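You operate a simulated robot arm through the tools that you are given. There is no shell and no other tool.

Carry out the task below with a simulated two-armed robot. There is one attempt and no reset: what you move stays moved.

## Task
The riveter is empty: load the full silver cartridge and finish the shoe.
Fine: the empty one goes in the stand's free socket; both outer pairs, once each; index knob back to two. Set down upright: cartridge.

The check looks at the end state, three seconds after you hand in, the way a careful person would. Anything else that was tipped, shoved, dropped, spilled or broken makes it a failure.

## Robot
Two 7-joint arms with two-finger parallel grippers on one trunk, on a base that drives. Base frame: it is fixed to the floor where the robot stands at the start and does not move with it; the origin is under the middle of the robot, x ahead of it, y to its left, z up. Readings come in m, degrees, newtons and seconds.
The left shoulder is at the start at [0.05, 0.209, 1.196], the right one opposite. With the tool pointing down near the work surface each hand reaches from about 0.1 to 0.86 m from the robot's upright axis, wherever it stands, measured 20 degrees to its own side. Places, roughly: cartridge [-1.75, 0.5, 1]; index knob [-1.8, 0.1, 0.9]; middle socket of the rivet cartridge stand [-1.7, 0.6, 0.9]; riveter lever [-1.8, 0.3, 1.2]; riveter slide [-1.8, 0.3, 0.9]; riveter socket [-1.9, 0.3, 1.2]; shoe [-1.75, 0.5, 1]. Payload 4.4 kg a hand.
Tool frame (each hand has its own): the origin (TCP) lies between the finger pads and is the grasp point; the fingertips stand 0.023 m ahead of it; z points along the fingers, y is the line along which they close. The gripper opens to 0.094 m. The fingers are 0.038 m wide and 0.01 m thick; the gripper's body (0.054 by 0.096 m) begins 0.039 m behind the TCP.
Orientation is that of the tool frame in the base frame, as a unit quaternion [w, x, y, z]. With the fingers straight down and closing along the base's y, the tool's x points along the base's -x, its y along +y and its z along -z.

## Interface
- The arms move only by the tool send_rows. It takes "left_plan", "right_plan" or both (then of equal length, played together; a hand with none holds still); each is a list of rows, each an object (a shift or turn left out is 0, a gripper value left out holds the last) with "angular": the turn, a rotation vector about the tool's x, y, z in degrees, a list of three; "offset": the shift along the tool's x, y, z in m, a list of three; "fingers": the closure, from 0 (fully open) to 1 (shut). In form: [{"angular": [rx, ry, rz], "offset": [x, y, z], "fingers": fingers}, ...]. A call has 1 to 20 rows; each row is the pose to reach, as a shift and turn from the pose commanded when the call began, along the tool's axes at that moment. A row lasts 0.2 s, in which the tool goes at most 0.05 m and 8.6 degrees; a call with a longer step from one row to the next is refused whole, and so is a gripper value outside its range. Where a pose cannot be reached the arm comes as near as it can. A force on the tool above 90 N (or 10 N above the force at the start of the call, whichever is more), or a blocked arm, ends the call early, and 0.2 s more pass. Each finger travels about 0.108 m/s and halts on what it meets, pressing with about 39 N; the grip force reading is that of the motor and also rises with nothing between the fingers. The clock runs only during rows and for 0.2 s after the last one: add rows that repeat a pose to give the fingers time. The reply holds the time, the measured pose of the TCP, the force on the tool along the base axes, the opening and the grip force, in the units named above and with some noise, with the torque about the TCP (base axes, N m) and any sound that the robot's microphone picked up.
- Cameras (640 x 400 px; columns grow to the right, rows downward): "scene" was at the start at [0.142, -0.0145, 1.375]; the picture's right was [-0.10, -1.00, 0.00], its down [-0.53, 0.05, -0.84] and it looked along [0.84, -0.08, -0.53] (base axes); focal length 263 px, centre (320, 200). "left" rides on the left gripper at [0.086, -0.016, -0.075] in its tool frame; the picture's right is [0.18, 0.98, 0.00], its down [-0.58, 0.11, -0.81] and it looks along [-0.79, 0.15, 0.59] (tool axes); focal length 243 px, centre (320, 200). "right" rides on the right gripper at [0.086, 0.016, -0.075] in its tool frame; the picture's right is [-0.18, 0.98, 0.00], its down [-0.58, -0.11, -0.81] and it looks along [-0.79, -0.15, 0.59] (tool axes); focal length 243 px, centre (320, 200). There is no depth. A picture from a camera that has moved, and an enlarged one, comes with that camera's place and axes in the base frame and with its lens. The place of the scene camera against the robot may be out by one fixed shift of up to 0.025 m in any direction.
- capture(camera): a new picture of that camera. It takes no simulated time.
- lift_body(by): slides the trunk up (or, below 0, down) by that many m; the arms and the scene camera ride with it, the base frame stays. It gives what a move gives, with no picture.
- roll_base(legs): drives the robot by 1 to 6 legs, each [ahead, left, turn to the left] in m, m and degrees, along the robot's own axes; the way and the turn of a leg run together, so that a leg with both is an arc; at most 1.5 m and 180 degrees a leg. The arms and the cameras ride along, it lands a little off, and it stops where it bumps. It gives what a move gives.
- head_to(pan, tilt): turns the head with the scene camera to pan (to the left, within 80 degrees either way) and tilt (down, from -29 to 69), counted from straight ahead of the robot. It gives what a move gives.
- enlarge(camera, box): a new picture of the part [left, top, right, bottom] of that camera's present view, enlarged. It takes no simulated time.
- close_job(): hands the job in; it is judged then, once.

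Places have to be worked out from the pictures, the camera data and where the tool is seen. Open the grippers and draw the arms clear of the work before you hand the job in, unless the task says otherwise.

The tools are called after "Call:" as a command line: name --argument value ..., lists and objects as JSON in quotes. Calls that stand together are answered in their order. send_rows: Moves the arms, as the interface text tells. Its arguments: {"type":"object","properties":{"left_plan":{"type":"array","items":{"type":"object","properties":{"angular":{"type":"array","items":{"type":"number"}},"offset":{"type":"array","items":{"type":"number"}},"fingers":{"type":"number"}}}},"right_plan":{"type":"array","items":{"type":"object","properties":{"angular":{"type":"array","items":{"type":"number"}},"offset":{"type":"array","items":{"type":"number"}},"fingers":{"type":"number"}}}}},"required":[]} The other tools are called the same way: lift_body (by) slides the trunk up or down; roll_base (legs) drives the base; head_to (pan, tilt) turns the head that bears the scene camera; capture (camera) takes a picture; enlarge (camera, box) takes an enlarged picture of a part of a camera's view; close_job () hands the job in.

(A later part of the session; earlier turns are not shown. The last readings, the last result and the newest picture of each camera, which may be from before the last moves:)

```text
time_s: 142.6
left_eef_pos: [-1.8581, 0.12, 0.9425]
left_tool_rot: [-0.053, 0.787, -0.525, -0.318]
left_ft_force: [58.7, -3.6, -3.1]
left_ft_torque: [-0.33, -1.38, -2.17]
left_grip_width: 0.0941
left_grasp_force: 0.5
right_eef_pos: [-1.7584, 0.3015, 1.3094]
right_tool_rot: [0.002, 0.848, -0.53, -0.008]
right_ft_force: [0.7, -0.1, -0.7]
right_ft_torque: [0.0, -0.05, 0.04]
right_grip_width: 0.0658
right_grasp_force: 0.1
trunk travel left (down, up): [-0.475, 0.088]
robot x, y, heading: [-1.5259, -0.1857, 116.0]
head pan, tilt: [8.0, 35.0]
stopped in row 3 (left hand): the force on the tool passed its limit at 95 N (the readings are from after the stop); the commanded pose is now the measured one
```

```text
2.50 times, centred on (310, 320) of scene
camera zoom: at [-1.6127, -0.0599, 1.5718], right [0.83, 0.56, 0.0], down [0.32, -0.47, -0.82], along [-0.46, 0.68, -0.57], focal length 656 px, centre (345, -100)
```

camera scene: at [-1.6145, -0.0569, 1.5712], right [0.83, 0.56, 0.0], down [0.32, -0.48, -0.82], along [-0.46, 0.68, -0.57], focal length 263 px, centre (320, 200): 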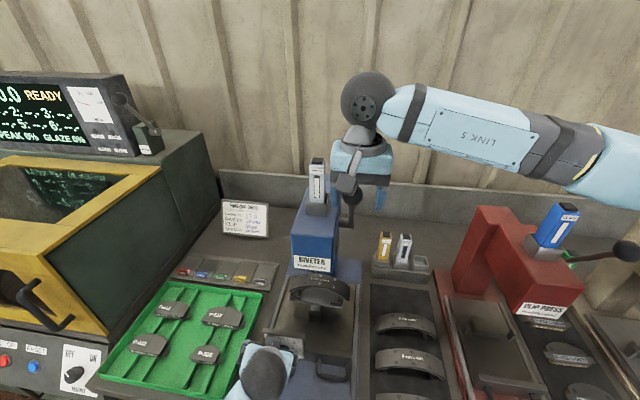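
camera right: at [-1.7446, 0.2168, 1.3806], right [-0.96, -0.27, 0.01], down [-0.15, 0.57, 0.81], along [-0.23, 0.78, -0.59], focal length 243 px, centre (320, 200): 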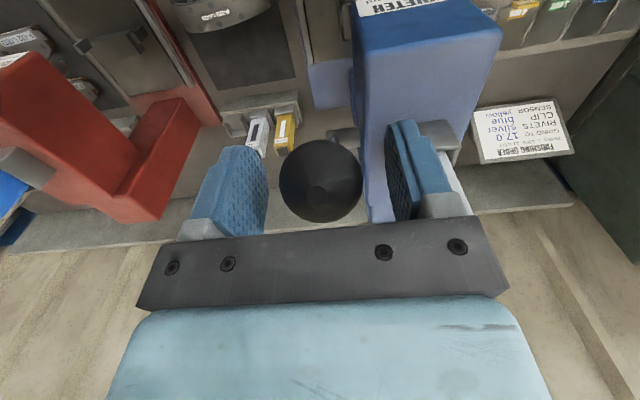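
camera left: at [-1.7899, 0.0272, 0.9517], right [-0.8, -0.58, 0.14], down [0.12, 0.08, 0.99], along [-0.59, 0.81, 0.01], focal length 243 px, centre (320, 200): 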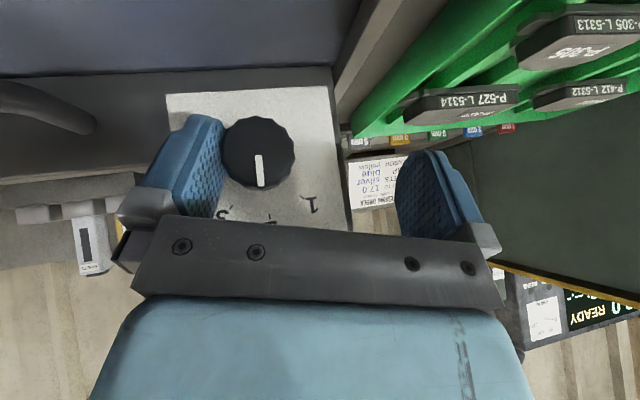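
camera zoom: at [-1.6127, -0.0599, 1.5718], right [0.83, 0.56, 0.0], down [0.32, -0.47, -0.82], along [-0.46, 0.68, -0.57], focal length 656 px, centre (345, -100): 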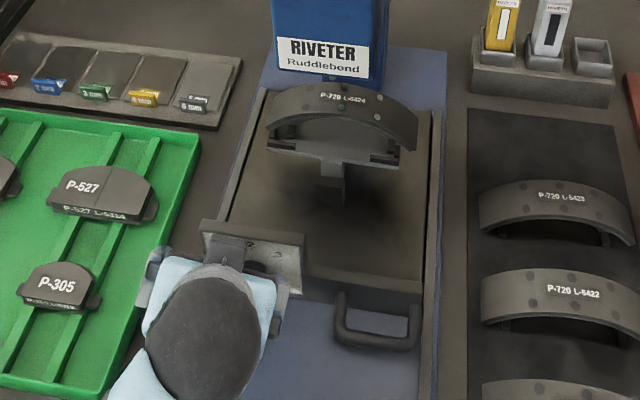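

The index fell back to 2 (no harm, nothing riveted). The arm answers my shifts badly because that lean is outside its range; I command a return to the known-good upright pose while withdrawing up and back.

Call:
send_rows --left_plan '[{"offset": [-0.0013, -0.003, -0.015], "angular": [3.2, 1.2, -1.8], "fingers": 0}, {"offset": [-0.0025, -0.0057, -0.03], "angular": [6.4, 2.4, -3.6], "fingers": 0}, {"offset": [-0.0038, -0.0085, -0.045], "angular": [9.6, 3.6, -5.4], "fingers": 0}, {"offset": [-0.005, -0.0114, -0.06], "angular": [12.8, 4.9, -7.2], "fingers": 0}, {"offset": [-0.005, -0.0114, -0.06], "angular": [12.8, 4.9, -7.2], "fingers": 0}]'

Call:
capture --camera "left"

Call:
enlarge --camera "scene" --box '[220, 240, 400, 400]'

```text
time_s: 143.0
left_eef_pos: [-1.859, 0.1202, 0.9419]
left_tool_rot: [-0.06, 0.792, -0.527, -0.302]
left_ft_force: [48.9, 21.0, -8.8]
left_ft_torque: [-0.03, -0.85, -0.97]
left_grip_width: 0.0943
left_grasp_force: 0.0
right_eef_pos: [-1.7592, 0.3034, 1.3084]
right_tool_rot: [0.004, 0.848, -0.53, -0.007]
right_ft_force: [-1.3, -0.5, -0.3]
right_ft_torque: [0.05, -0.02, -0.02]
right_grip_width: 0.0655
right_grasp_force: 0.0
trunk travel left (down, up): [-0.475, 0.088]
robot x, y, heading: [-1.5269, -0.1873, 116.0]
head pan, tilt: [8.0, 35.0]
stopped in row 1 (left hand): the force on the tool passed its limit at 103 N (the readings are from after the stop); the commanded pose is now the measured one
```

```text
taken
camera left: at [-1.7916, 0.0272, 0.9542], right [-0.81, -0.58, 0.12], down [0.09, 0.08, 0.99], along [-0.58, 0.81, -0.02], focal length 243 px, centre (320, 200)
```

left: 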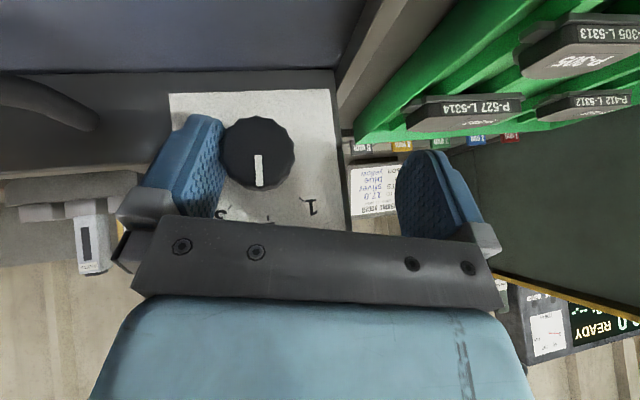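

```text
2.50 times, centred on (310, 320) of scene
camera zoom: at [-1.6147, -0.057, 1.571], right [0.83, 0.55, 0.0], down [0.32, -0.48, -0.82], along [-0.45, 0.68, -0.57], focal length 656 px, centre (345, -100)
```

zoom: 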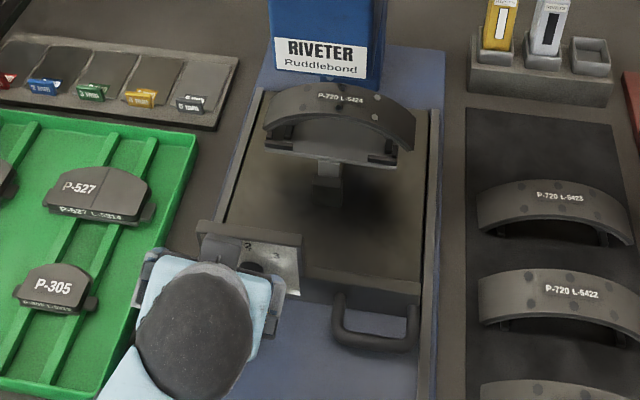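

I look at the whole left arm to see what is constraining it.

Call:
head_to --pan 35 --tilt 55

Call:
capture --camera "scene"

Call:
head_to --pan 15 --tilt 65

Call:
capture --camera "scene"

```text
time_s: 143.9
left_eef_pos: [-1.8582, 0.1193, 0.9439]
left_tool_rot: [-0.056, 0.793, -0.526, -0.304]
left_ft_force: [55.9, 20.6, -9.8]
left_ft_torque: [0.95, -0.62, -1.47]
left_grip_width: 0.0944
left_grasp_force: 0.5
right_eef_pos: [-1.7562, 0.305, 1.3099]
right_tool_rot: [0.005, 0.848, -0.53, -0.008]
right_ft_force: [-0.8, -1.0, 0.0]
right_ft_torque: [0.02, 0.0, 0.01]
right_grip_width: 0.0662
right_grasp_force: 0.6
trunk travel left (down, up): [-0.475, 0.088]
robot x, y, heading: [-1.5246, -0.1898, 115.7]
head pan, tilt: [35.0, 55.0]
```

```text
taken
camera scene: at [-1.6239, -0.0925, 1.5429], right [0.49, 0.87, 0.0], down [0.71, -0.4, -0.58], along [-0.51, 0.28, -0.82], focal length 263 px, centre (320, 200)
```

scene: 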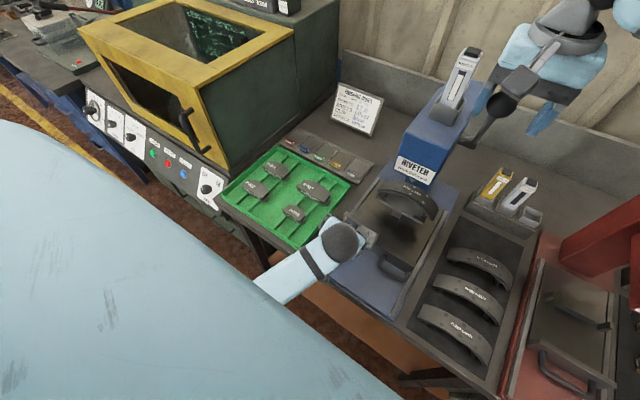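

```text
time_s: 144.7
left_eef_pos: [-1.8574, 0.1196, 0.9423]
left_tool_rot: [-0.055, 0.794, -0.526, -0.302]
left_ft_force: [60.8, 23.3, -11.4]
left_ft_torque: [0.84, -0.59, -1.51]
left_grip_width: 0.094
left_grasp_force: 0.6
right_eef_pos: [-1.7555, 0.3048, 1.3078]
right_tool_rot: [0.006, 0.848, -0.529, -0.008]
right_ft_force: [-1.0, -1.9, 0.4]
right_ft_torque: [0.02, 0.0, 0.01]
right_grip_width: 0.0666
right_grasp_force: 1.1
trunk travel left (down, up): [-0.475, 0.088]
robot x, y, heading: [-1.525, -0.188, 116.0]
head pan, tilt: [15.0, 65.0]
```

```text
taken
camera scene: at [-1.6005, -0.0815, 1.531], right [0.76, 0.65, -0.01], down [0.59, -0.69, -0.42], along [-0.28, 0.32, -0.91], focal length 263 px, centre (320, 200)
```

scene: 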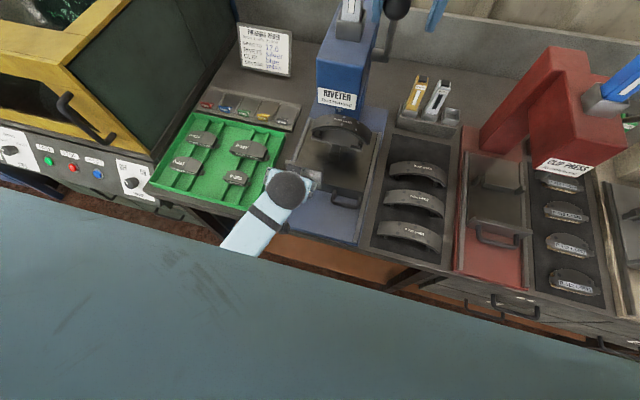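

The left forearm comes steeply from below in front of my chest; it is jammed there and also pushing my base around. First I lift the right hand clear of the lever ball, then I will back the base off a little, which draws the left hand straight back off the knob.

Call:
send_rows --right_plan '[{"offset": [0, 0, -0.03], "fingers": 0.1}, {"offset": [0, 0, -0.06], "fingers": 0.1}, {"offset": [0, 0, -0.1], "fingers": 0.1}, {"offset": [0, 0, -0.13], "fingers": 0.1}]'

Call:
roll_base --legs '[[-0.06, 0, 0]]'

Call:
capture --camera "left"

Call:
capture --camera "scene"

```text
time_s: 145.7
left_eef_pos: [-1.8585, 0.1183, 0.9439]
left_tool_rot: [-0.055, 0.793, -0.525, -0.303]
left_ft_force: [59.5, 20.7, -12.3]
left_ft_torque: [-0.11, -1.06, -1.33]
left_grip_width: 0.094
left_grasp_force: 0.3
right_eef_pos: [-1.7533, 0.3044, 1.4398]
right_tool_rot: [0.006, 0.848, -0.529, -0.008]
right_ft_force: [-0.1, 0.8, 0.0]
right_ft_torque: [-0.03, 0.0, 0.0]
right_grip_width: 0.0844
right_grasp_force: 0.0
trunk travel left (down, up): [-0.475, 0.088]
robot x, y, heading: [-1.5247, -0.1856, 116.1]
head pan, tilt: [15.0, 65.0]
```

```text
time_s: 146.7
left_eef_pos: [-1.8327, 0.0675, 0.9428]
left_tool_rot: [-0.055, 0.793, -0.526, -0.302]
left_ft_force: [45.6, 22.8, -18.4]
left_ft_torque: [0.39, -0.32, -1.0]
left_grip_width: 0.0941
left_grasp_force: 0.3
right_eef_pos: [-1.7278, 0.2515, 1.44]
right_tool_rot: [0.005, 0.848, -0.53, -0.008]
right_ft_force: [0.3, -0.1, -0.3]
right_ft_torque: [0.01, 0.01, 0.04]
right_grip_width: 0.0847
right_grasp_force: 0.0
trunk travel left (down, up): [-0.475, 0.088]
robot x, y, heading: [-1.4964, -0.2384, 115.9]
head pan, tilt: [15.0, 65.0]
```

```text
taken
camera left: at [-1.7657, -0.0253, 0.9543], right [-0.8, -0.58, 0.13], down [0.09, 0.09, 0.99], along [-0.59, 0.81, -0.02], focal length 243 px, centre (320, 200)
```

left: 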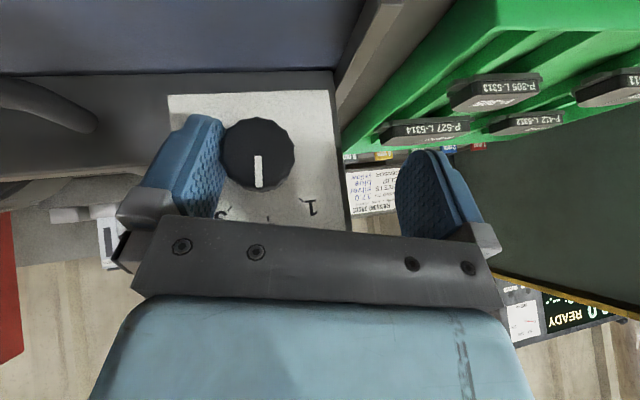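

```text
taken
camera scene: at [-1.5765, -0.134, 1.5308], right [0.76, 0.65, -0.01], down [0.59, -0.69, -0.42], along [-0.28, 0.32, -0.91], focal length 263 px, centre (320, 200)
```

scene: 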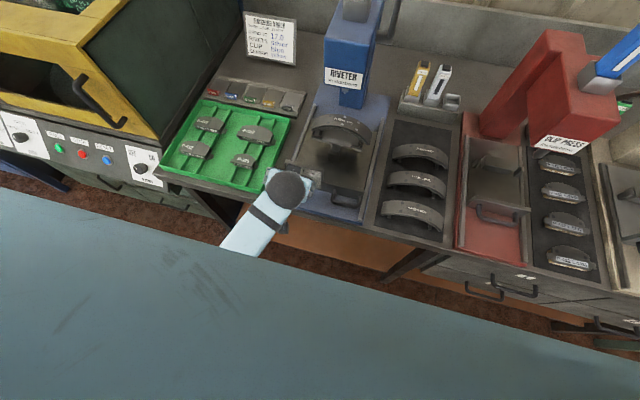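

The knob came along with the hand: a fingertip is hooked behind the knob's rim and has drawn the slide out about 6 cm (it can be pushed back in). I now rotate the hand slowly back to upright in place, which opens the gap at that finger.

Call:
send_rows --left_plan '[{"angular": [1.6, 0.6, -0.9], "fingers": 0}, {"angular": [3.2, 1.2, -1.8], "fingers": 0}, {"angular": [4.8, 1.8, -2.7], "fingers": 0}, {"angular": [6.4, 2.4, -3.6], "fingers": 0}]'

Call:
capture --camera "left"

```text
time_s: 147.7
left_eef_pos: [-1.8345, 0.0656, 0.9403]
left_tool_rot: [-0.095, 0.81, -0.52, -0.255]
left_ft_force: [44.3, 22.8, -16.7]
left_ft_torque: [0.3, 0.0, -0.82]
left_grip_width: 0.094
left_grasp_force: 0.5
right_eef_pos: [-1.7282, 0.2509, 1.4396]
right_tool_rot: [0.006, 0.847, -0.531, -0.007]
right_ft_force: [0.5, 0.3, -0.4]
right_ft_torque: [-0.01, 0.0, -0.08]
right_grip_width: 0.0847
right_grasp_force: 0.0
trunk travel left (down, up): [-0.475, 0.088]
robot x, y, heading: [-1.4959, -0.2408, 115.8]
head pan, tilt: [15.0, 65.0]
```

```text
taken
camera left: at [-1.7689, -0.0276, 0.9598], right [-0.81, -0.58, 0.01], down [-0.04, 0.08, 1.0], along [-0.58, 0.81, -0.08], focal length 243 px, centre (320, 200)
```

left: 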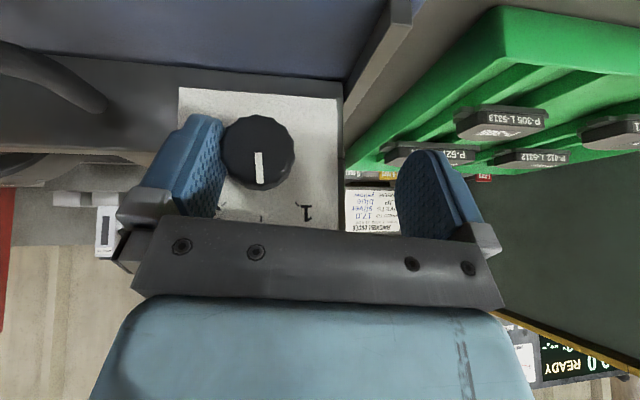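

Orientation is recovering. I continue to upright and a bit beyond, then shift right.

Call:
send_rows --left_plan '[{"angular": [1.6, 0.6, -0.9], "fingers": 0}, {"angular": [3.2, 1.2, -1.8], "fingers": 0}, {"angular": [4.8, 1.8, -2.7], "fingers": 0}, {"angular": [6.4, 2.4, -3.6], "fingers": 0}, {"angular": [6.4, 2.4, -3.6], "fingers": 0}]'

Call:
send_rows --left_plan '[{"offset": [0, -0.003, 0], "fingers": 0}, {"offset": [0, -0.006, 0], "fingers": 0}, {"offset": [0, -0.01, 0], "fingers": 0}, {"offset": [0, -0.01, 0], "fingers": 0}]'

Call:
capture --camera "left"

```text
time_s: 148.9
left_eef_pos: [-1.8367, 0.0648, 0.9438]
left_tool_rot: [-0.144, 0.826, -0.505, -0.205]
left_ft_force: [1.7, 1.3, 1.7]
left_ft_torque: [0.07, -0.06, -0.03]
left_grip_width: 0.0939
left_grasp_force: 0.1
right_eef_pos: [-1.7339, 0.2475, 1.4399]
right_tool_rot: [0.003, 0.848, -0.53, -0.007]
right_ft_force: [-0.9, -0.4, -0.2]
right_ft_torque: [0.0, -0.03, -0.03]
right_grip_width: 0.0846
right_grasp_force: 0.0
trunk travel left (down, up): [-0.475, 0.088]
robot x, y, heading: [-1.4977, -0.2374, 115.8]
head pan, tilt: [15.0, 65.0]
```

```text
time_s: 149.9
left_eef_pos: [-1.8373, 0.0664, 0.9442]
left_tool_rot: [-0.136, 0.825, -0.507, -0.211]
left_ft_force: [11.9, 4.5, 5.3]
left_ft_torque: [0.25, -0.36, -0.3]
left_grip_width: 0.0938
left_grasp_force: 0.0
right_eef_pos: [-1.7317, 0.249, 1.4416]
right_tool_rot: [0.004, 0.848, -0.53, -0.007]
right_ft_force: [-0.2, -0.2, 0.2]
right_ft_torque: [0.01, 0.02, 0.0]
right_grip_width: 0.0847
right_grasp_force: 0.0
trunk travel left (down, up): [-0.475, 0.088]
robot x, y, heading: [-1.4952, -0.2399, 115.7]
head pan, tilt: [15.0, 65.0]
```

```text
taken
camera left: at [-1.7726, -0.0267, 0.9688], right [-0.8, -0.59, -0.1], down [-0.16, 0.05, 0.99], along [-0.57, 0.81, -0.13], focal length 243 px, centre (320, 200)
```

left: 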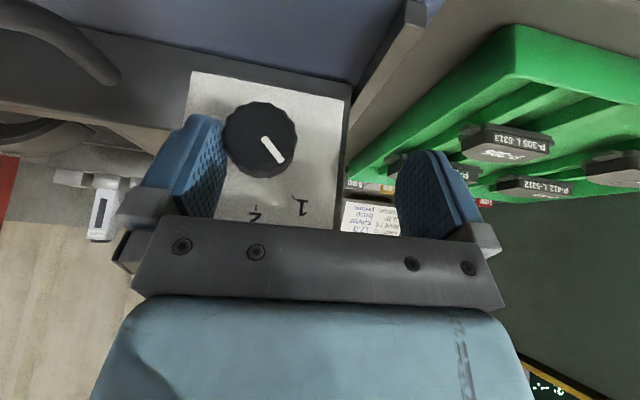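

Force is down to about 2–12 N. The hand does not respond to a rightward shift, so I try lifting straight up instead, in small steps.

Call:
send_rows --left_plan '[{"offset": [-0.003, 0, -0.005], "fingers": 0}, {"offset": [-0.006, 0, -0.0105], "fingers": 0}, {"offset": [-0.01, 0, -0.017], "fingers": 0}, {"offset": [-0.01, 0, -0.017], "fingers": 0}]'

Call:
capture --camera "left"

```text
time_s: 150.9
left_eef_pos: [-1.8391, 0.0623, 0.9603]
left_tool_rot: [-0.129, 0.825, -0.507, -0.213]
left_ft_force: [7.6, 4.7, -0.3]
left_ft_torque: [-0.21, 0.37, 0.25]
left_grip_width: 0.0942
left_grasp_force: 0.5
right_eef_pos: [-1.7289, 0.2474, 1.4425]
right_tool_rot: [0.003, 0.848, -0.53, -0.009]
right_ft_force: [0.2, 0.6, 0.1]
right_ft_torque: [0.02, 0.02, 0.0]
right_grip_width: 0.0847
right_grasp_force: 0.1
trunk travel left (down, up): [-0.475, 0.088]
robot x, y, heading: [-1.4986, -0.2382, 115.9]
head pan, tilt: [15.0, 65.0]
```

```text
taken
camera left: at [-1.775, -0.0298, 0.9857], right [-0.8, -0.59, -0.09], down [-0.15, 0.06, 0.99], along [-0.58, 0.81, -0.13], focal length 243 px, centre (320, 200)
```

left: 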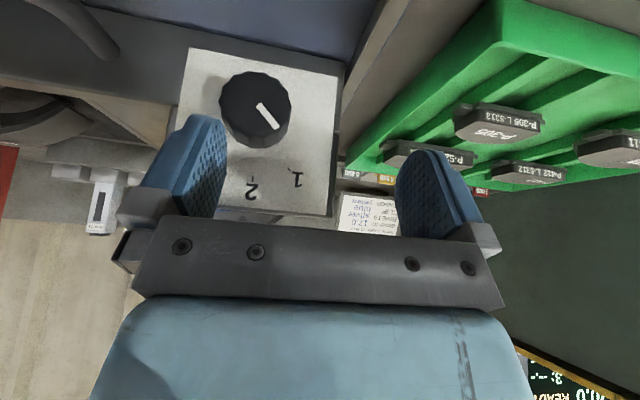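

It lifts. I keep going up until the fingers are above the knob.

Call:
send_rows --left_plan '[{"offset": [-0.008, 0, -0.013], "fingers": 0}, {"offset": [-0.016, 0, -0.027], "fingers": 0}, {"offset": [-0.025, 0, -0.043], "fingers": 0}, {"offset": [-0.035, 0, -0.06], "fingers": 0}, {"offset": [-0.035, 0, -0.06], "fingers": 0}]'

Call:
capture --camera "left"

Call:
head_to --pan 10 --tilt 50

Call:
capture --camera "scene"

```text
time_s: 152.3
left_eef_pos: [-1.8474, 0.0543, 1.0238]
left_tool_rot: [-0.114, 0.823, -0.513, -0.215]
left_ft_force: [0.6, -0.6, -0.4]
left_ft_torque: [-0.01, 0.03, 0.04]
left_grip_width: 0.094
left_grasp_force: 0.1
right_eef_pos: [-1.7337, 0.2487, 1.4406]
right_tool_rot: [0.003, 0.848, -0.53, -0.007]
right_ft_force: [-0.1, 0.3, 0.0]
right_ft_torque: [-0.04, -0.02, -0.01]
right_grip_width: 0.0845
right_grasp_force: 0.1
trunk travel left (down, up): [-0.475, 0.088]
robot x, y, heading: [-1.5022, -0.2384, 115.9]
head pan, tilt: [15.0, 65.0]
stopped in row 5 (left hand): the arm was blocked; the commanded pose is now the measured one
```

```text
taken
camera left: at [-1.7839, -0.0377, 1.0498], right [-0.81, -0.59, -0.06], down [-0.13, 0.08, 0.99], along [-0.57, 0.81, -0.14], focal length 243 px, centre (320, 200)
```

left: 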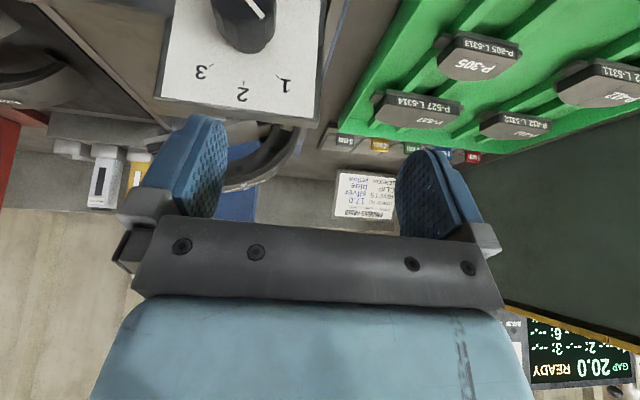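

```text
time_s: 153.0
left_eef_pos: [-1.848, 0.0553, 1.0233]
left_tool_rot: [-0.114, 0.823, -0.513, -0.215]
left_ft_force: [-1.0, 0.4, -0.6]
left_ft_torque: [0.01, 0.01, -0.01]
left_grip_width: 0.0941
left_grasp_force: 0.0
right_eef_pos: [-1.7325, 0.2482, 1.4405]
right_tool_rot: [0.003, 0.848, -0.529, -0.007]
right_ft_force: [-0.4, 0.5, -0.3]
right_ft_torque: [0.04, 0.0, -0.01]
right_grip_width: 0.0843
right_grasp_force: 0.0
trunk travel left (down, up): [-0.475, 0.088]
robot x, y, heading: [-1.4965, -0.2401, 115.5]
head pan, tilt: [10.0, 50.0]
```

```text
taken
camera scene: at [-1.5865, -0.1221, 1.5491], right [0.81, 0.58, 0.0], down [0.45, -0.62, -0.64], along [-0.37, 0.52, -0.77], focal length 263 px, centre (320, 200)
```

scene: 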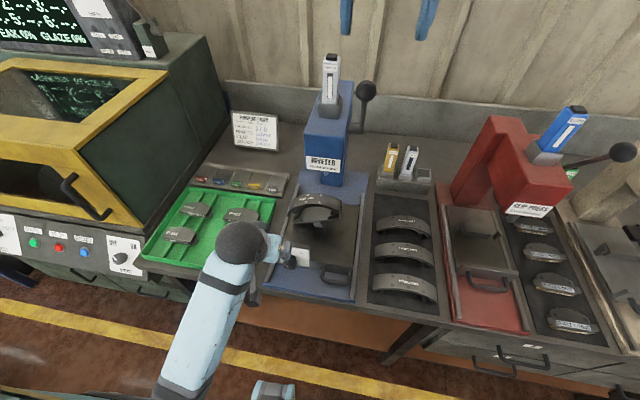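

The hand is free now, above the knob. I move the left hand up and to the left, away from the machine, to get its arm out of that folded posture.

Call:
send_rows --left_plan '[{"offset": [-0.01, 0.02, -0.015], "fingers": 0}, {"offset": [-0.02, 0.05, -0.035], "fingers": 0}, {"offset": [-0.03, 0.08, -0.055], "fingers": 0}, {"offset": [-0.045, 0.1, -0.08], "fingers": 0}, {"offset": [-0.06, 0.12, -0.105], "fingers": 0}, {"offset": [-0.06, 0.12, -0.105], "fingers": 0}]'

Call:
capture --camera "scene"

```text
time_s: 154.4
left_eef_pos: [-1.9543, 0.0061, 1.1476]
left_tool_rot: [-0.115, 0.823, -0.513, -0.214]
left_ft_force: [-0.3, 0.2, 0.2]
left_ft_torque: [0.01, -0.02, 0.0]
left_grip_width: 0.0941
left_grasp_force: 0.0
right_eef_pos: [-1.7343, 0.2476, 1.4412]
right_tool_rot: [0.003, 0.848, -0.53, -0.007]
right_ft_force: [-0.4, 0.6, 0.1]
right_ft_torque: [0.01, 0.03, 0.02]
right_grip_width: 0.0846
right_grasp_force: 0.0
trunk travel left (down, up): [-0.475, 0.088]
robot x, y, heading: [-1.4987, -0.2397, 115.7]
head pan, tilt: [10.0, 50.0]
```

```text
taken
camera scene: at [-1.5867, -0.1228, 1.5492], right [0.81, 0.58, 0.0], down [0.45, -0.62, -0.64], along [-0.38, 0.52, -0.77], focal length 263 px, centre (320, 200)
```

scene: 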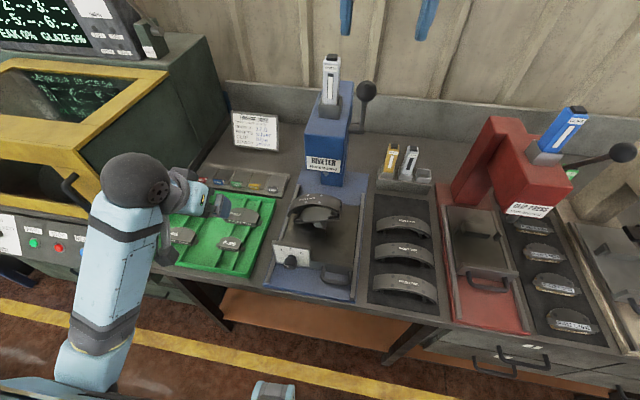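

Free again. My base was too close for the left arm; I back off another 6 cm, straighten the heading, and lower the trunk 10 cm so that the arms work less folded.

Call:
roll_base --legs '[[-0.06, 0, 0.7]]'

Call:
lift_body --by -0.1

Call:
head_to --pan 5 --tilt 38

Call:
capture --camera "scene"

Call:
enlarge --camera "scene" --box '[230, 150, 410, 330]'

```text
time_s: 155.4
left_eef_pos: [-1.9306, -0.0515, 1.1468]
left_tool_rot: [-0.113, 0.827, -0.508, -0.214]
left_ft_force: [-0.8, 0.2, 0.6]
left_ft_torque: [0.0, 0.02, 0.02]
left_grip_width: 0.0942
left_grasp_force: 0.0
right_eef_pos: [-1.7135, 0.1928, 1.439]
right_tool_rot: [0.003, 0.851, -0.525, -0.006]
right_ft_force: [-0.2, 0.1, -0.7]
right_ft_torque: [-0.01, 0.0, 0.0]
right_grip_width: 0.0847
right_grasp_force: 0.0
trunk travel left (down, up): [-0.475, 0.088]
robot x, y, heading: [-1.4709, -0.2957, 116.4]
head pan, tilt: [10.0, 50.0]
```

```text
time_s: 156.7
left_eef_pos: [-1.9293, -0.052, 1.0476]
left_tool_rot: [-0.113, 0.826, -0.508, -0.215]
left_ft_force: [0.4, -0.2, -1.1]
left_ft_torque: [0.01, 0.0, 0.0]
left_grip_width: 0.094
left_grasp_force: 0.1
right_eef_pos: [-1.7124, 0.1925, 1.3407]
right_tool_rot: [0.003, 0.851, -0.524, -0.007]
right_ft_force: [-0.3, 0.0, 0.0]
right_ft_torque: [0.02, 0.02, 0.04]
right_grip_width: 0.0845
right_grasp_force: 0.1
trunk travel left (down, up): [-0.375, 0.188]
robot x, y, heading: [-1.4719, -0.2934, 116.4]
head pan, tilt: [10.0, 50.0]
```

```text
time_s: 157.5
left_eef_pos: [-1.9303, -0.0532, 1.0474]
left_tool_rot: [-0.113, 0.826, -0.508, -0.215]
left_ft_force: [-0.2, -0.5, -0.4]
left_ft_torque: [0.04, 0.02, 0.0]
left_grip_width: 0.094
left_grasp_force: 0.0
right_eef_pos: [-1.7117, 0.1922, 1.3405]
right_tool_rot: [0.003, 0.851, -0.524, -0.006]
right_ft_force: [0.6, -0.5, 0.4]
right_ft_torque: [0.03, 0.02, 0.01]
right_grip_width: 0.0844
right_grasp_force: 0.1
trunk travel left (down, up): [-0.375, 0.188]
robot x, y, heading: [-1.4716, -0.2978, 116.6]
head pan, tilt: [5.0, 38.0]
```

```text
taken
camera scene: at [-1.5612, -0.165, 1.4662], right [0.85, 0.52, 0.0], down [0.32, -0.53, -0.79], along [-0.41, 0.67, -0.62], focal length 263 px, centre (320, 200)
```

scene: 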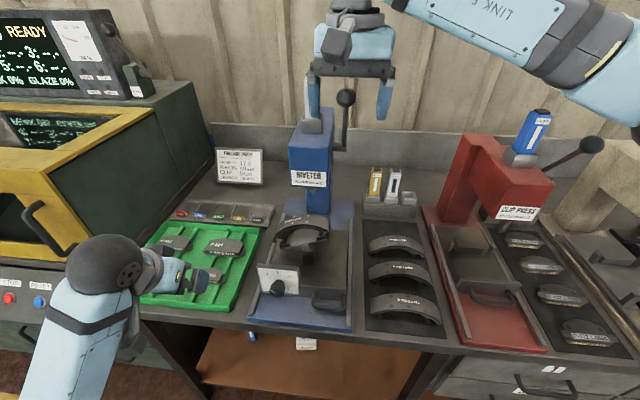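

```text
2.22 times, centred on (320, 240) of scene
camera zoom: at [-1.5612, -0.165, 1.4662], right [0.85, 0.52, 0.0], down [0.32, -0.53, -0.79], along [-0.41, 0.67, -0.62], focal length 584 px, centre (320, 111)
```

zoom: 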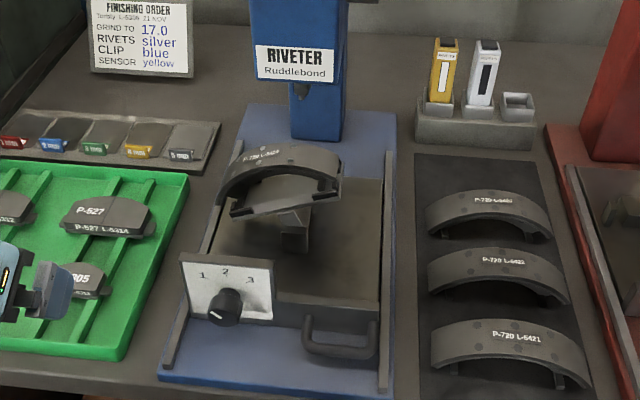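

All fine; the slide is out about 5.5 cm and the index sits at 1. I will push the slide home with the closed right-hand fingers on its handle bar. First I bring the right hand lower, in front of the handle, to look.

Call:
send_rows --right_plan '[{"offset": [0.04, 0, 0.02], "fingers": 0.5}, {"offset": [0.08, 0, 0.05], "fingers": 1.0}, {"offset": [0.12, 0, 0.09], "fingers": 1.0}, {"offset": [0.13, 0, 0.13], "fingers": 1.0}, {"offset": [0.13, 0, 0.17], "fingers": 1.0}, {"offset": [0.13, 0, 0.21], "fingers": 1.0}, {"offset": [0.13, 0, 0.24], "fingers": 1.0}, {"offset": [0.13, 0, 0.24], "fingers": 1.0}]'

Call:
capture --camera "right"

Call:
capture --camera "scene"

```text
refused: row 3 steps farther than a row can; nothing moved
```

```text
taken
camera right: at [-1.6873, 0.1064, 1.4139], right [-0.96, -0.28, 0.01], down [-0.15, 0.57, 0.81], along [-0.23, 0.78, -0.59], focal length 243 px, centre (320, 200)
```

right: 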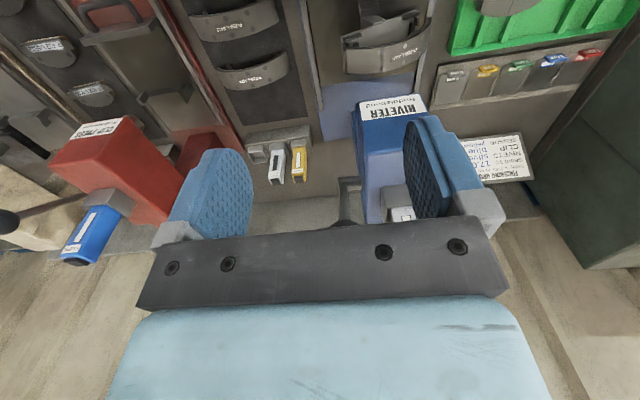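

```text
taken
camera scene: at [-1.5612, -0.165, 1.4662], right [0.85, 0.52, 0.0], down [0.32, -0.53, -0.79], along [-0.41, 0.67, -0.62], focal length 263 px, centre (320, 200)
```

scene: 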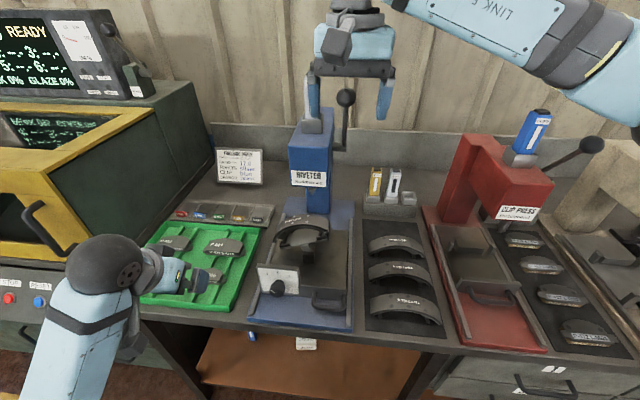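

One step was too long. I repeat with shorter steps.

Call:
send_rows --right_plan '[{"offset": [0.035, 0, 0.01], "fingers": 0.5}, {"offset": [0.07, 0, 0.03], "fingers": 1.0}, {"offset": [0.1, 0, 0.06], "fingers": 1.0}, {"offset": [0.12, 0, 0.095], "fingers": 1.0}, {"offset": [0.13, 0, 0.135], "fingers": 1.0}, {"offset": [0.13, 0, 0.175], "fingers": 1.0}, {"offset": [0.13, 0, 0.215], "fingers": 1.0}, {"offset": [0.13, 0, 0.24], "fingers": 1.0}, {"offset": [0.13, 0, 0.24], "fingers": 1.0}]'

Call:
capture --camera "right"

Call:
capture --camera "scene"

```text
time_s: 159.5
left_eef_pos: [-1.9303, -0.0528, 1.0468]
left_tool_rot: [-0.115, 0.825, -0.509, -0.215]
left_ft_force: [-0.1, 0.0, 0.1]
left_ft_torque: [0.01, 0.0, 0.01]
left_grip_width: 0.0941
left_grasp_force: 0.1
right_eef_pos: [-1.6601, 0.0765, 1.1005]
right_tool_rot: [0.004, 0.851, -0.525, -0.007]
right_ft_force: [0.0, -0.4, 0.3]
right_ft_torque: [0.0, 0.0, 0.02]
right_grip_width: 0.0001
right_grasp_force: 38.7
trunk travel left (down, up): [-0.375, 0.188]
robot x, y, heading: [-1.4744, -0.2939, 116.0]
head pan, tilt: [5.0, 38.0]
```

```text
taken
camera right: at [-1.6339, -0.0087, 1.1727], right [-0.96, -0.28, 0.01], down [-0.15, 0.57, 0.81], along [-0.23, 0.78, -0.59], focal length 243 px, centre (320, 200)
```

right: 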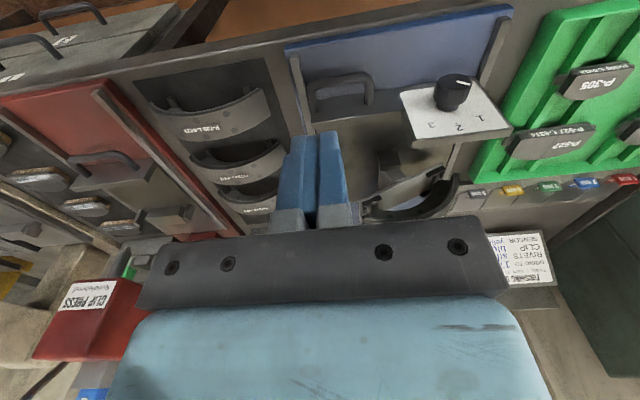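

```text
taken
camera scene: at [-1.5611, -0.1652, 1.4663], right [0.85, 0.52, 0.0], down [0.32, -0.53, -0.79], along [-0.41, 0.67, -0.62], focal length 263 px, centre (320, 200)
```

scene: 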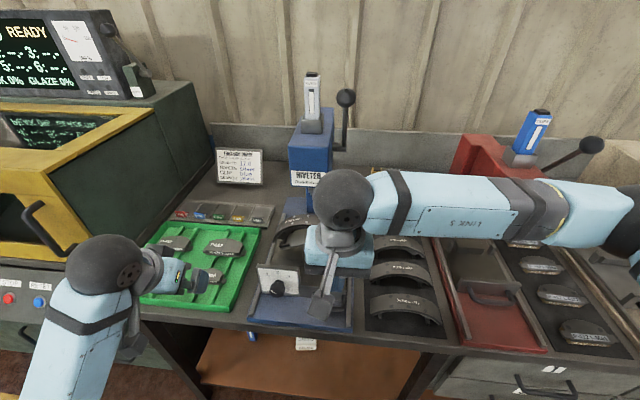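

I see the handle bar around f 0.363, left 0.015. I go lower in front of it to measure its height.

Call:
send_rows --right_plan '[{"offset": [0, 0.006, 0.04]}, {"offset": [0, 0.013, 0.08]}, {"offset": [0, 0.013, 0.12]}, {"offset": [0, 0.013, 0.12]}]'

Call:
capture --camera "right"

Call:
enlarge --camera "scene" --box '[220, 200, 400, 360]'

```text
time_s: 160.5
left_eef_pos: [-1.9295, -0.053, 1.0482]
left_tool_rot: [-0.113, 0.826, -0.508, -0.215]
left_ft_force: [0.3, 0.2, -0.1]
left_ft_torque: [0.01, -0.02, -0.01]
left_grip_width: 0.0939
left_grasp_force: 0.0
right_eef_pos: [-1.6706, 0.0721, 0.979]
right_tool_rot: [0.003, 0.851, -0.525, -0.007]
right_ft_force: [-0.3, 0.2, 0.6]
right_ft_torque: [-0.02, -0.02, -0.03]
right_grip_width: 0.0
right_grasp_force: 39.1
trunk travel left (down, up): [-0.375, 0.188]
robot x, y, heading: [-1.4747, -0.2917, 116.6]
head pan, tilt: [5.0, 38.0]
```

```text
taken
camera right: at [-1.646, -0.0121, 1.0529], right [-0.96, -0.28, 0.01], down [-0.15, 0.57, 0.81], along [-0.23, 0.78, -0.59], focal length 243 px, centre (320, 200)
```

right: 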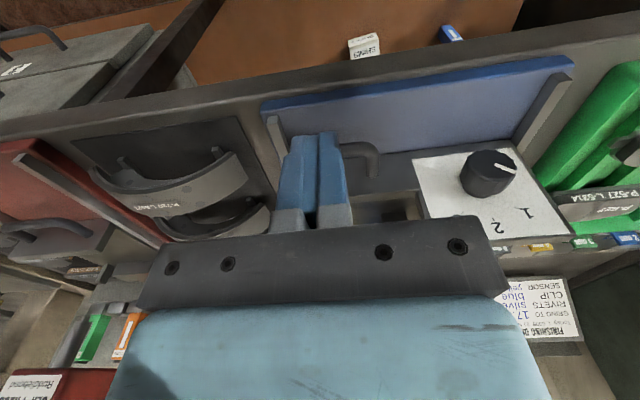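

```text
2.50 times, centred on (310, 280) of scene
camera zoom: at [-1.5612, -0.1653, 1.4663], right [0.85, 0.52, 0.0], down [0.32, -0.53, -0.79], along [-0.41, 0.67, -0.62], focal length 656 px, centre (345, 0)
```

zoom: 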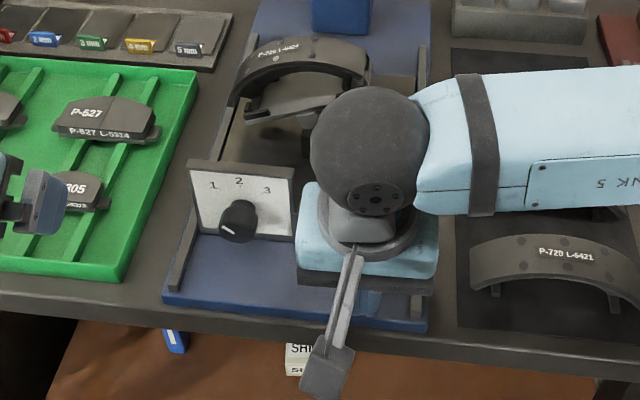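

The handle bar is at about f 0.355, z 0.895; the base plate top is z≈0.856. I lower the closed fingertips in front of the bar and then push forward gently.

Call:
send_rows --right_plan '[{"offset": [0, 0.002, 0.03]}, {"offset": [-0.005, 0.002, 0.06]}, {"offset": [-0.01, 0.002, 0.077]}, {"offset": [-0.02, 0.002, 0.077]}, {"offset": [-0.03, 0.002, 0.077]}, {"offset": [-0.035, 0.002, 0.077]}]'

Call:
capture --camera "right"

```text
time_s: 161.9
left_eef_pos: [-1.9293, -0.053, 1.0483]
left_tool_rot: [-0.113, 0.827, -0.508, -0.215]
left_ft_force: [0.2, -0.1, 0.1]
left_ft_torque: [0.0, 0.0, 0.0]
left_grip_width: 0.0942
left_grasp_force: 0.1
right_eef_pos: [-1.6905, 0.1008, 0.9035]
right_tool_rot: [0.003, 0.851, -0.525, -0.008]
right_ft_force: [-0.2, 0.7, -0.3]
right_ft_torque: [0.01, -0.01, 0.02]
right_grip_width: 0.0
right_grasp_force: 39.5
trunk travel left (down, up): [-0.375, 0.188]
robot x, y, heading: [-1.472, -0.2925, 116.1]
head pan, tilt: [5.0, 38.0]
```

```text
taken
camera right: at [-1.6652, 0.0156, 0.976], right [-0.96, -0.28, 0.01], down [-0.15, 0.57, 0.81], along [-0.23, 0.78, -0.59], focal length 243 px, centre (320, 200)
```

right: 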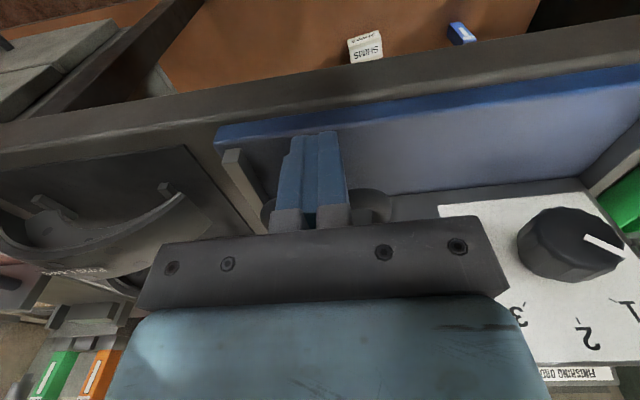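

The closed fingers are right in front of the bar. I push forward in 1 cm steps and watch the force.

Call:
send_rows --right_plan '[{"offset": [-0.008, 0, 0]}, {"offset": [-0.016, 0, 0]}, {"offset": [-0.024, 0, 0]}, {"offset": [-0.03, 0, 0]}, {"offset": [-0.03, 0, 0]}]'

Call:
enlarge --camera "scene" --box '[230, 150, 410, 330]'

```text
time_s: 163.1
left_eef_pos: [-1.9299, -0.0531, 1.0485]
left_tool_rot: [-0.113, 0.826, -0.509, -0.215]
left_ft_force: [0.6, 0.4, -1.0]
left_ft_torque: [0.05, -0.02, -0.03]
left_grip_width: 0.0941
left_grasp_force: 0.2
right_eef_pos: [-1.7049, 0.1279, 0.9039]
right_tool_rot: [0.002, 0.851, -0.525, -0.007]
right_ft_force: [0.6, 0.3, 0.2]
right_ft_torque: [0.0, -0.03, 0.01]
right_grip_width: 0.0
right_grasp_force: 38.8
trunk travel left (down, up): [-0.375, 0.188]
robot x, y, heading: [-1.4715, -0.2949, 116.5]
head pan, tilt: [5.0, 38.0]
```

```text
2.22 times, centred on (320, 240) of scene
camera zoom: at [-1.5611, -0.165, 1.4663], right [0.85, 0.52, 0.0], down [0.32, -0.53, -0.79], along [-0.41, 0.67, -0.62], focal length 584 px, centre (320, 111)
```

zoom: 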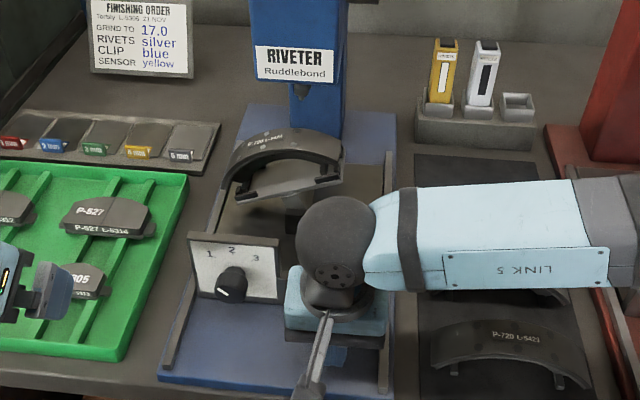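

The slide moves in easily. I continue until it meets its stop.

Call:
send_rows --right_plan '[{"offset": [-0.008, 0, 0]}, {"offset": [-0.016, 0, 0]}, {"offset": [-0.022, 0, 0]}, {"offset": [-0.026, 0, 0]}, {"offset": [-0.026, 0, 0]}]'

Call:
send_rows --right_plan '[{"offset": [-0.003, 0, 0]}, {"offset": [-0.006, 0, 0]}, {"offset": [-0.006, 0, 0]}]'

Call:
enlarge --camera "scene" --box '[230, 150, 410, 330]'

```text
time_s: 164.3
left_eef_pos: [-1.9302, -0.0519, 1.0479]
left_tool_rot: [-0.113, 0.826, -0.508, -0.215]
left_ft_force: [0.2, -0.5, 0.4]
left_ft_torque: [-0.01, -0.01, -0.01]
left_grip_width: 0.0943
left_grasp_force: 0.1
right_eef_pos: [-1.7145, 0.1504, 0.9042]
right_tool_rot: [0.003, 0.851, -0.525, -0.006]
right_ft_force: [0.4, -0.2, 0.0]
right_ft_torque: [0.01, -0.01, -0.01]
right_grip_width: 0.0
right_grasp_force: 39.1
trunk travel left (down, up): [-0.375, 0.188]
robot x, y, heading: [-1.4708, -0.2919, 116.5]
head pan, tilt: [5.0, 38.0]
```

```text
time_s: 165.1
left_eef_pos: [-1.9308, -0.0535, 1.0482]
left_tool_rot: [-0.114, 0.826, -0.508, -0.215]
left_ft_force: [0.0, 0.3, 1.0]
left_ft_torque: [-0.02, -0.01, 0.01]
left_grip_width: 0.0941
left_grasp_force: 0.0
right_eef_pos: [-1.7166, 0.1549, 0.9026]
right_tool_rot: [0.004, 0.852, -0.524, -0.007]
right_ft_force: [6.5, -10.7, -1.4]
right_ft_torque: [-0.14, -0.05, -0.06]
right_grip_width: 0.0
right_grasp_force: 39.1
trunk travel left (down, up): [-0.375, 0.188]
robot x, y, heading: [-1.4668, -0.2946, 116.5]
head pan, tilt: [5.0, 38.0]
```

```text
2.22 times, centred on (320, 240) of scene
camera zoom: at [-1.5603, -0.1663, 1.4664], right [0.85, 0.52, 0.0], down [0.32, -0.52, -0.79], along [-0.41, 0.67, -0.61], focal length 584 px, centre (320, 111)
```

zoom: 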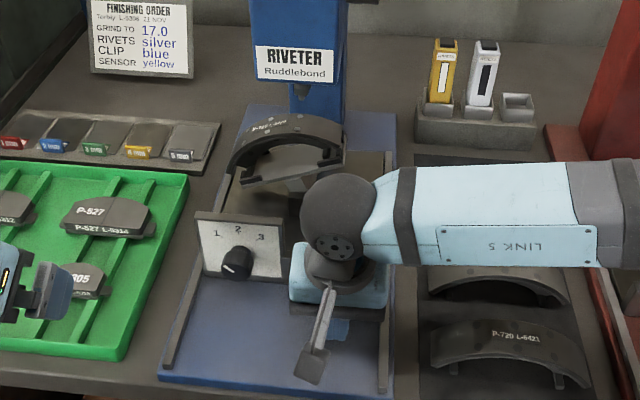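

Force rises to 12 N at exactly the expected home depth (f 0.388): the slide is at its stop. I confirm with 3 mm more and then back the right hand off.

Call:
send_rows --right_plan '[{"offset": [-0.003, 0, 0]}, {"offset": [-0.003, 0, 0]}]'

Call:
send_rows --right_plan '[{"offset": [0.03, 0, 0]}, {"offset": [0.05, 0, -0.02]}, {"offset": [0.05, 0, -0.06]}, {"offset": [0.05, 0, -0.1]}, {"offset": [0.05, -0.03, -0.14]}, {"offset": [0.05, -0.06, -0.18]}, {"offset": [0.05, -0.09, -0.22]}, {"offset": [0.05, -0.12, -0.26]}, {"offset": [0.05, -0.12, -0.3]}, {"offset": [0.05, -0.12, -0.3]}]'

Call:
capture --camera "scene"

Call:
enlarge --camera "scene" --box '[230, 150, 410, 330]'

```text
time_s: 165.7
left_eef_pos: [-1.9286, -0.0549, 1.0495]
left_tool_rot: [-0.114, 0.826, -0.508, -0.217]
left_ft_force: [0.0, 0.4, -0.2]
left_ft_torque: [0.02, -0.01, 0.03]
left_grip_width: 0.0939
left_grasp_force: 0.0
right_eef_pos: [-1.7167, 0.1544, 0.9029]
right_tool_rot: [0.003, 0.852, -0.524, -0.006]
right_ft_force: [20.8, -33.2, -7.2]
right_ft_torque: [-0.59, 0.13, -0.08]
right_grip_width: 0.0
right_grasp_force: 38.9
trunk travel left (down, up): [-0.375, 0.188]
robot x, y, heading: [-1.4735, -0.2924, 116.5]
head pan, tilt: [5.0, 38.0]
```

```text
time_s: 167.9
left_eef_pos: [-1.929, -0.0516, 1.0468]
left_tool_rot: [-0.114, 0.826, -0.509, -0.215]
left_ft_force: [0.5, -0.2, 0.9]
left_ft_torque: [-0.01, 0.01, -0.01]
left_grip_width: 0.0942
left_grasp_force: 0.0
right_eef_pos: [-1.5818, 0.1675, 1.1993]
right_tool_rot: [0.003, 0.851, -0.525, -0.006]
right_ft_force: [0.1, 0.6, 0.2]
right_ft_torque: [0.03, 0.01, -0.03]
right_grip_width: 0.0
right_grasp_force: 38.9
trunk travel left (down, up): [-0.375, 0.188]
robot x, y, heading: [-1.4718, -0.2928, 116.2]
head pan, tilt: [5.0, 38.0]
```

```text
taken
camera scene: at [-1.5603, -0.1645, 1.4663], right [0.85, 0.52, 0.0], down [0.32, -0.53, -0.79], along [-0.41, 0.67, -0.62], focal length 263 px, centre (320, 200)
```

scene: 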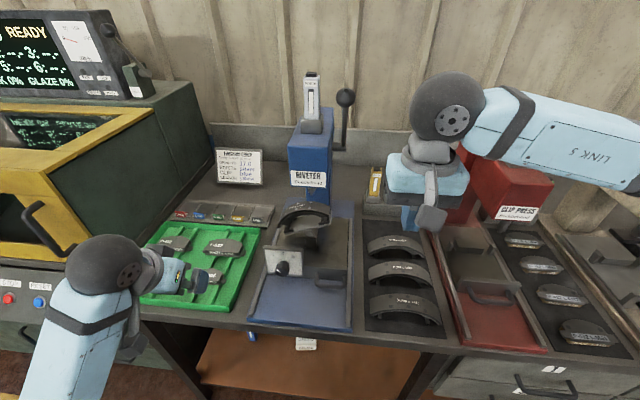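

```text
2.22 times, centred on (320, 240) of scene
camera zoom: at [-1.5603, -0.1645, 1.4663], right [0.85, 0.52, 0.0], down [0.32, -0.53, -0.79], along [-0.41, 0.67, -0.62], focal length 584 px, centre (320, 111)
```

zoom: 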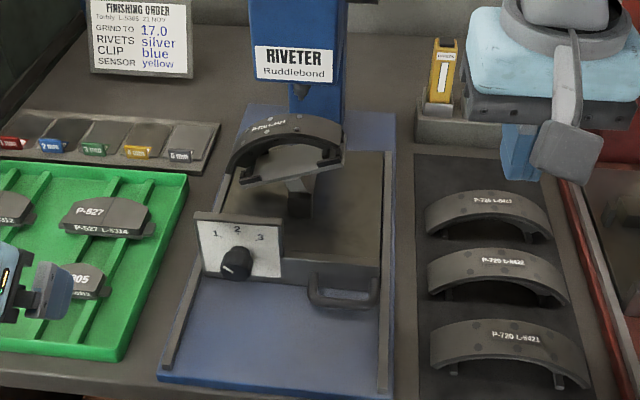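

The slide is home again, index at 1. This time I do the turns only with the hand leaning from counter-clockwise to upright: I rotate the left hand 45° counter-clockwise and bring it in front of the knob.

Call:
send_rows --left_plan '[{"offset": [0.005, -0.03, -0.003], "angular": [6.87, -0.25, -3.65], "fingers": 0.1}, {"offset": [0.01, -0.06, -0.006], "angular": [13.73, -0.5, -7.3], "fingers": 0.1}, {"offset": [0.015, -0.09, -0.009], "angular": [20.6, -0.75, -10.95], "fingers": 0.1}, {"offset": [0.0199, -0.12, -0.0115], "angular": [27.5, -1.0, -14.6], "fingers": 0.1}, {"offset": [0.0199, -0.145, -0.0115], "angular": [34.3, -1.25, -18.25], "fingers": 0.1}, {"offset": [0.0199, -0.166, -0.0115], "angular": [41.2, -1.5, -21.9], "fingers": 0.1}, {"offset": [0.0397, -0.166, 0.0229], "angular": [41.2, -1.5, -21.9], "fingers": 0.1}, {"offset": [0.0595, -0.166, 0.0573], "angular": [41.2, -1.5, -21.9], "fingers": 0.1}, {"offset": [0.0794, -0.166, 0.0916], "angular": [41.2, -1.5, -21.9], "fingers": 0.1}, {"offset": [0.0794, -0.166, 0.0916], "angular": [41.2, -1.5, -21.9], "fingers": 0.1}]'

Call:
capture --camera "left"

Call:
capture --camera "scene"

```text
time_s: 170.1
left_eef_pos: [-1.7739, -0.0016, 0.9227]
left_tool_rot: [-0.44, 0.81, -0.387, -0.009]
left_ft_force: [-0.3, 0.0, 0.2]
left_ft_torque: [0.0, 0.0, 0.03]
left_grip_width: 0.0844
left_grasp_force: 0.1
right_eef_pos: [-1.5831, 0.1686, 1.1989]
right_tool_rot: [0.003, 0.851, -0.524, -0.007]
right_ft_force: [0.5, -0.8, -0.6]
right_ft_torque: [-0.03, 0.03, 0.0]
right_grip_width: 0.0002
right_grasp_force: 39.1
trunk travel left (down, up): [-0.375, 0.188]
robot x, y, heading: [-1.4745, -0.2939, 116.1]
head pan, tilt: [5.0, 38.0]
```

```text
taken
camera left: at [-1.7272, -0.1044, 0.9512], right [-0.5, -0.42, -0.76], down [-0.74, -0.25, 0.62], along [-0.46, 0.87, -0.19], focal length 243 px, centre (320, 200)
```

left: 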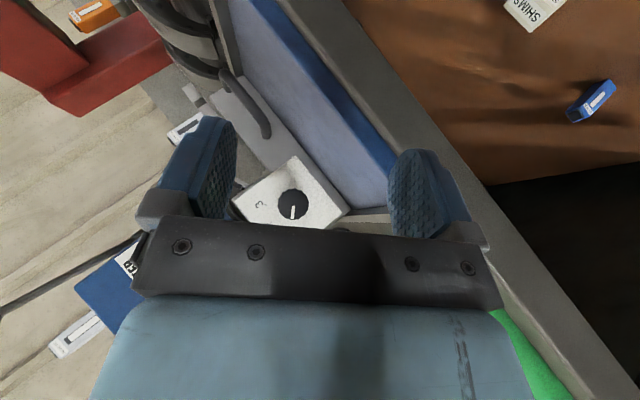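

```text
taken
camera scene: at [-1.5608, -0.1647, 1.4663], right [0.85, 0.52, 0.0], down [0.32, -0.53, -0.79], along [-0.41, 0.67, -0.62], focal length 263 px, centre (320, 200)
```

scene: 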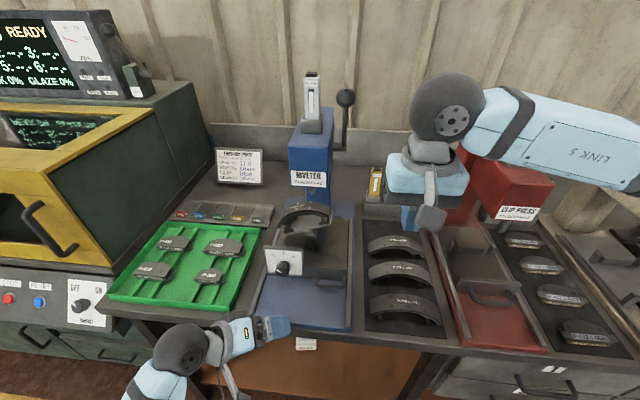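

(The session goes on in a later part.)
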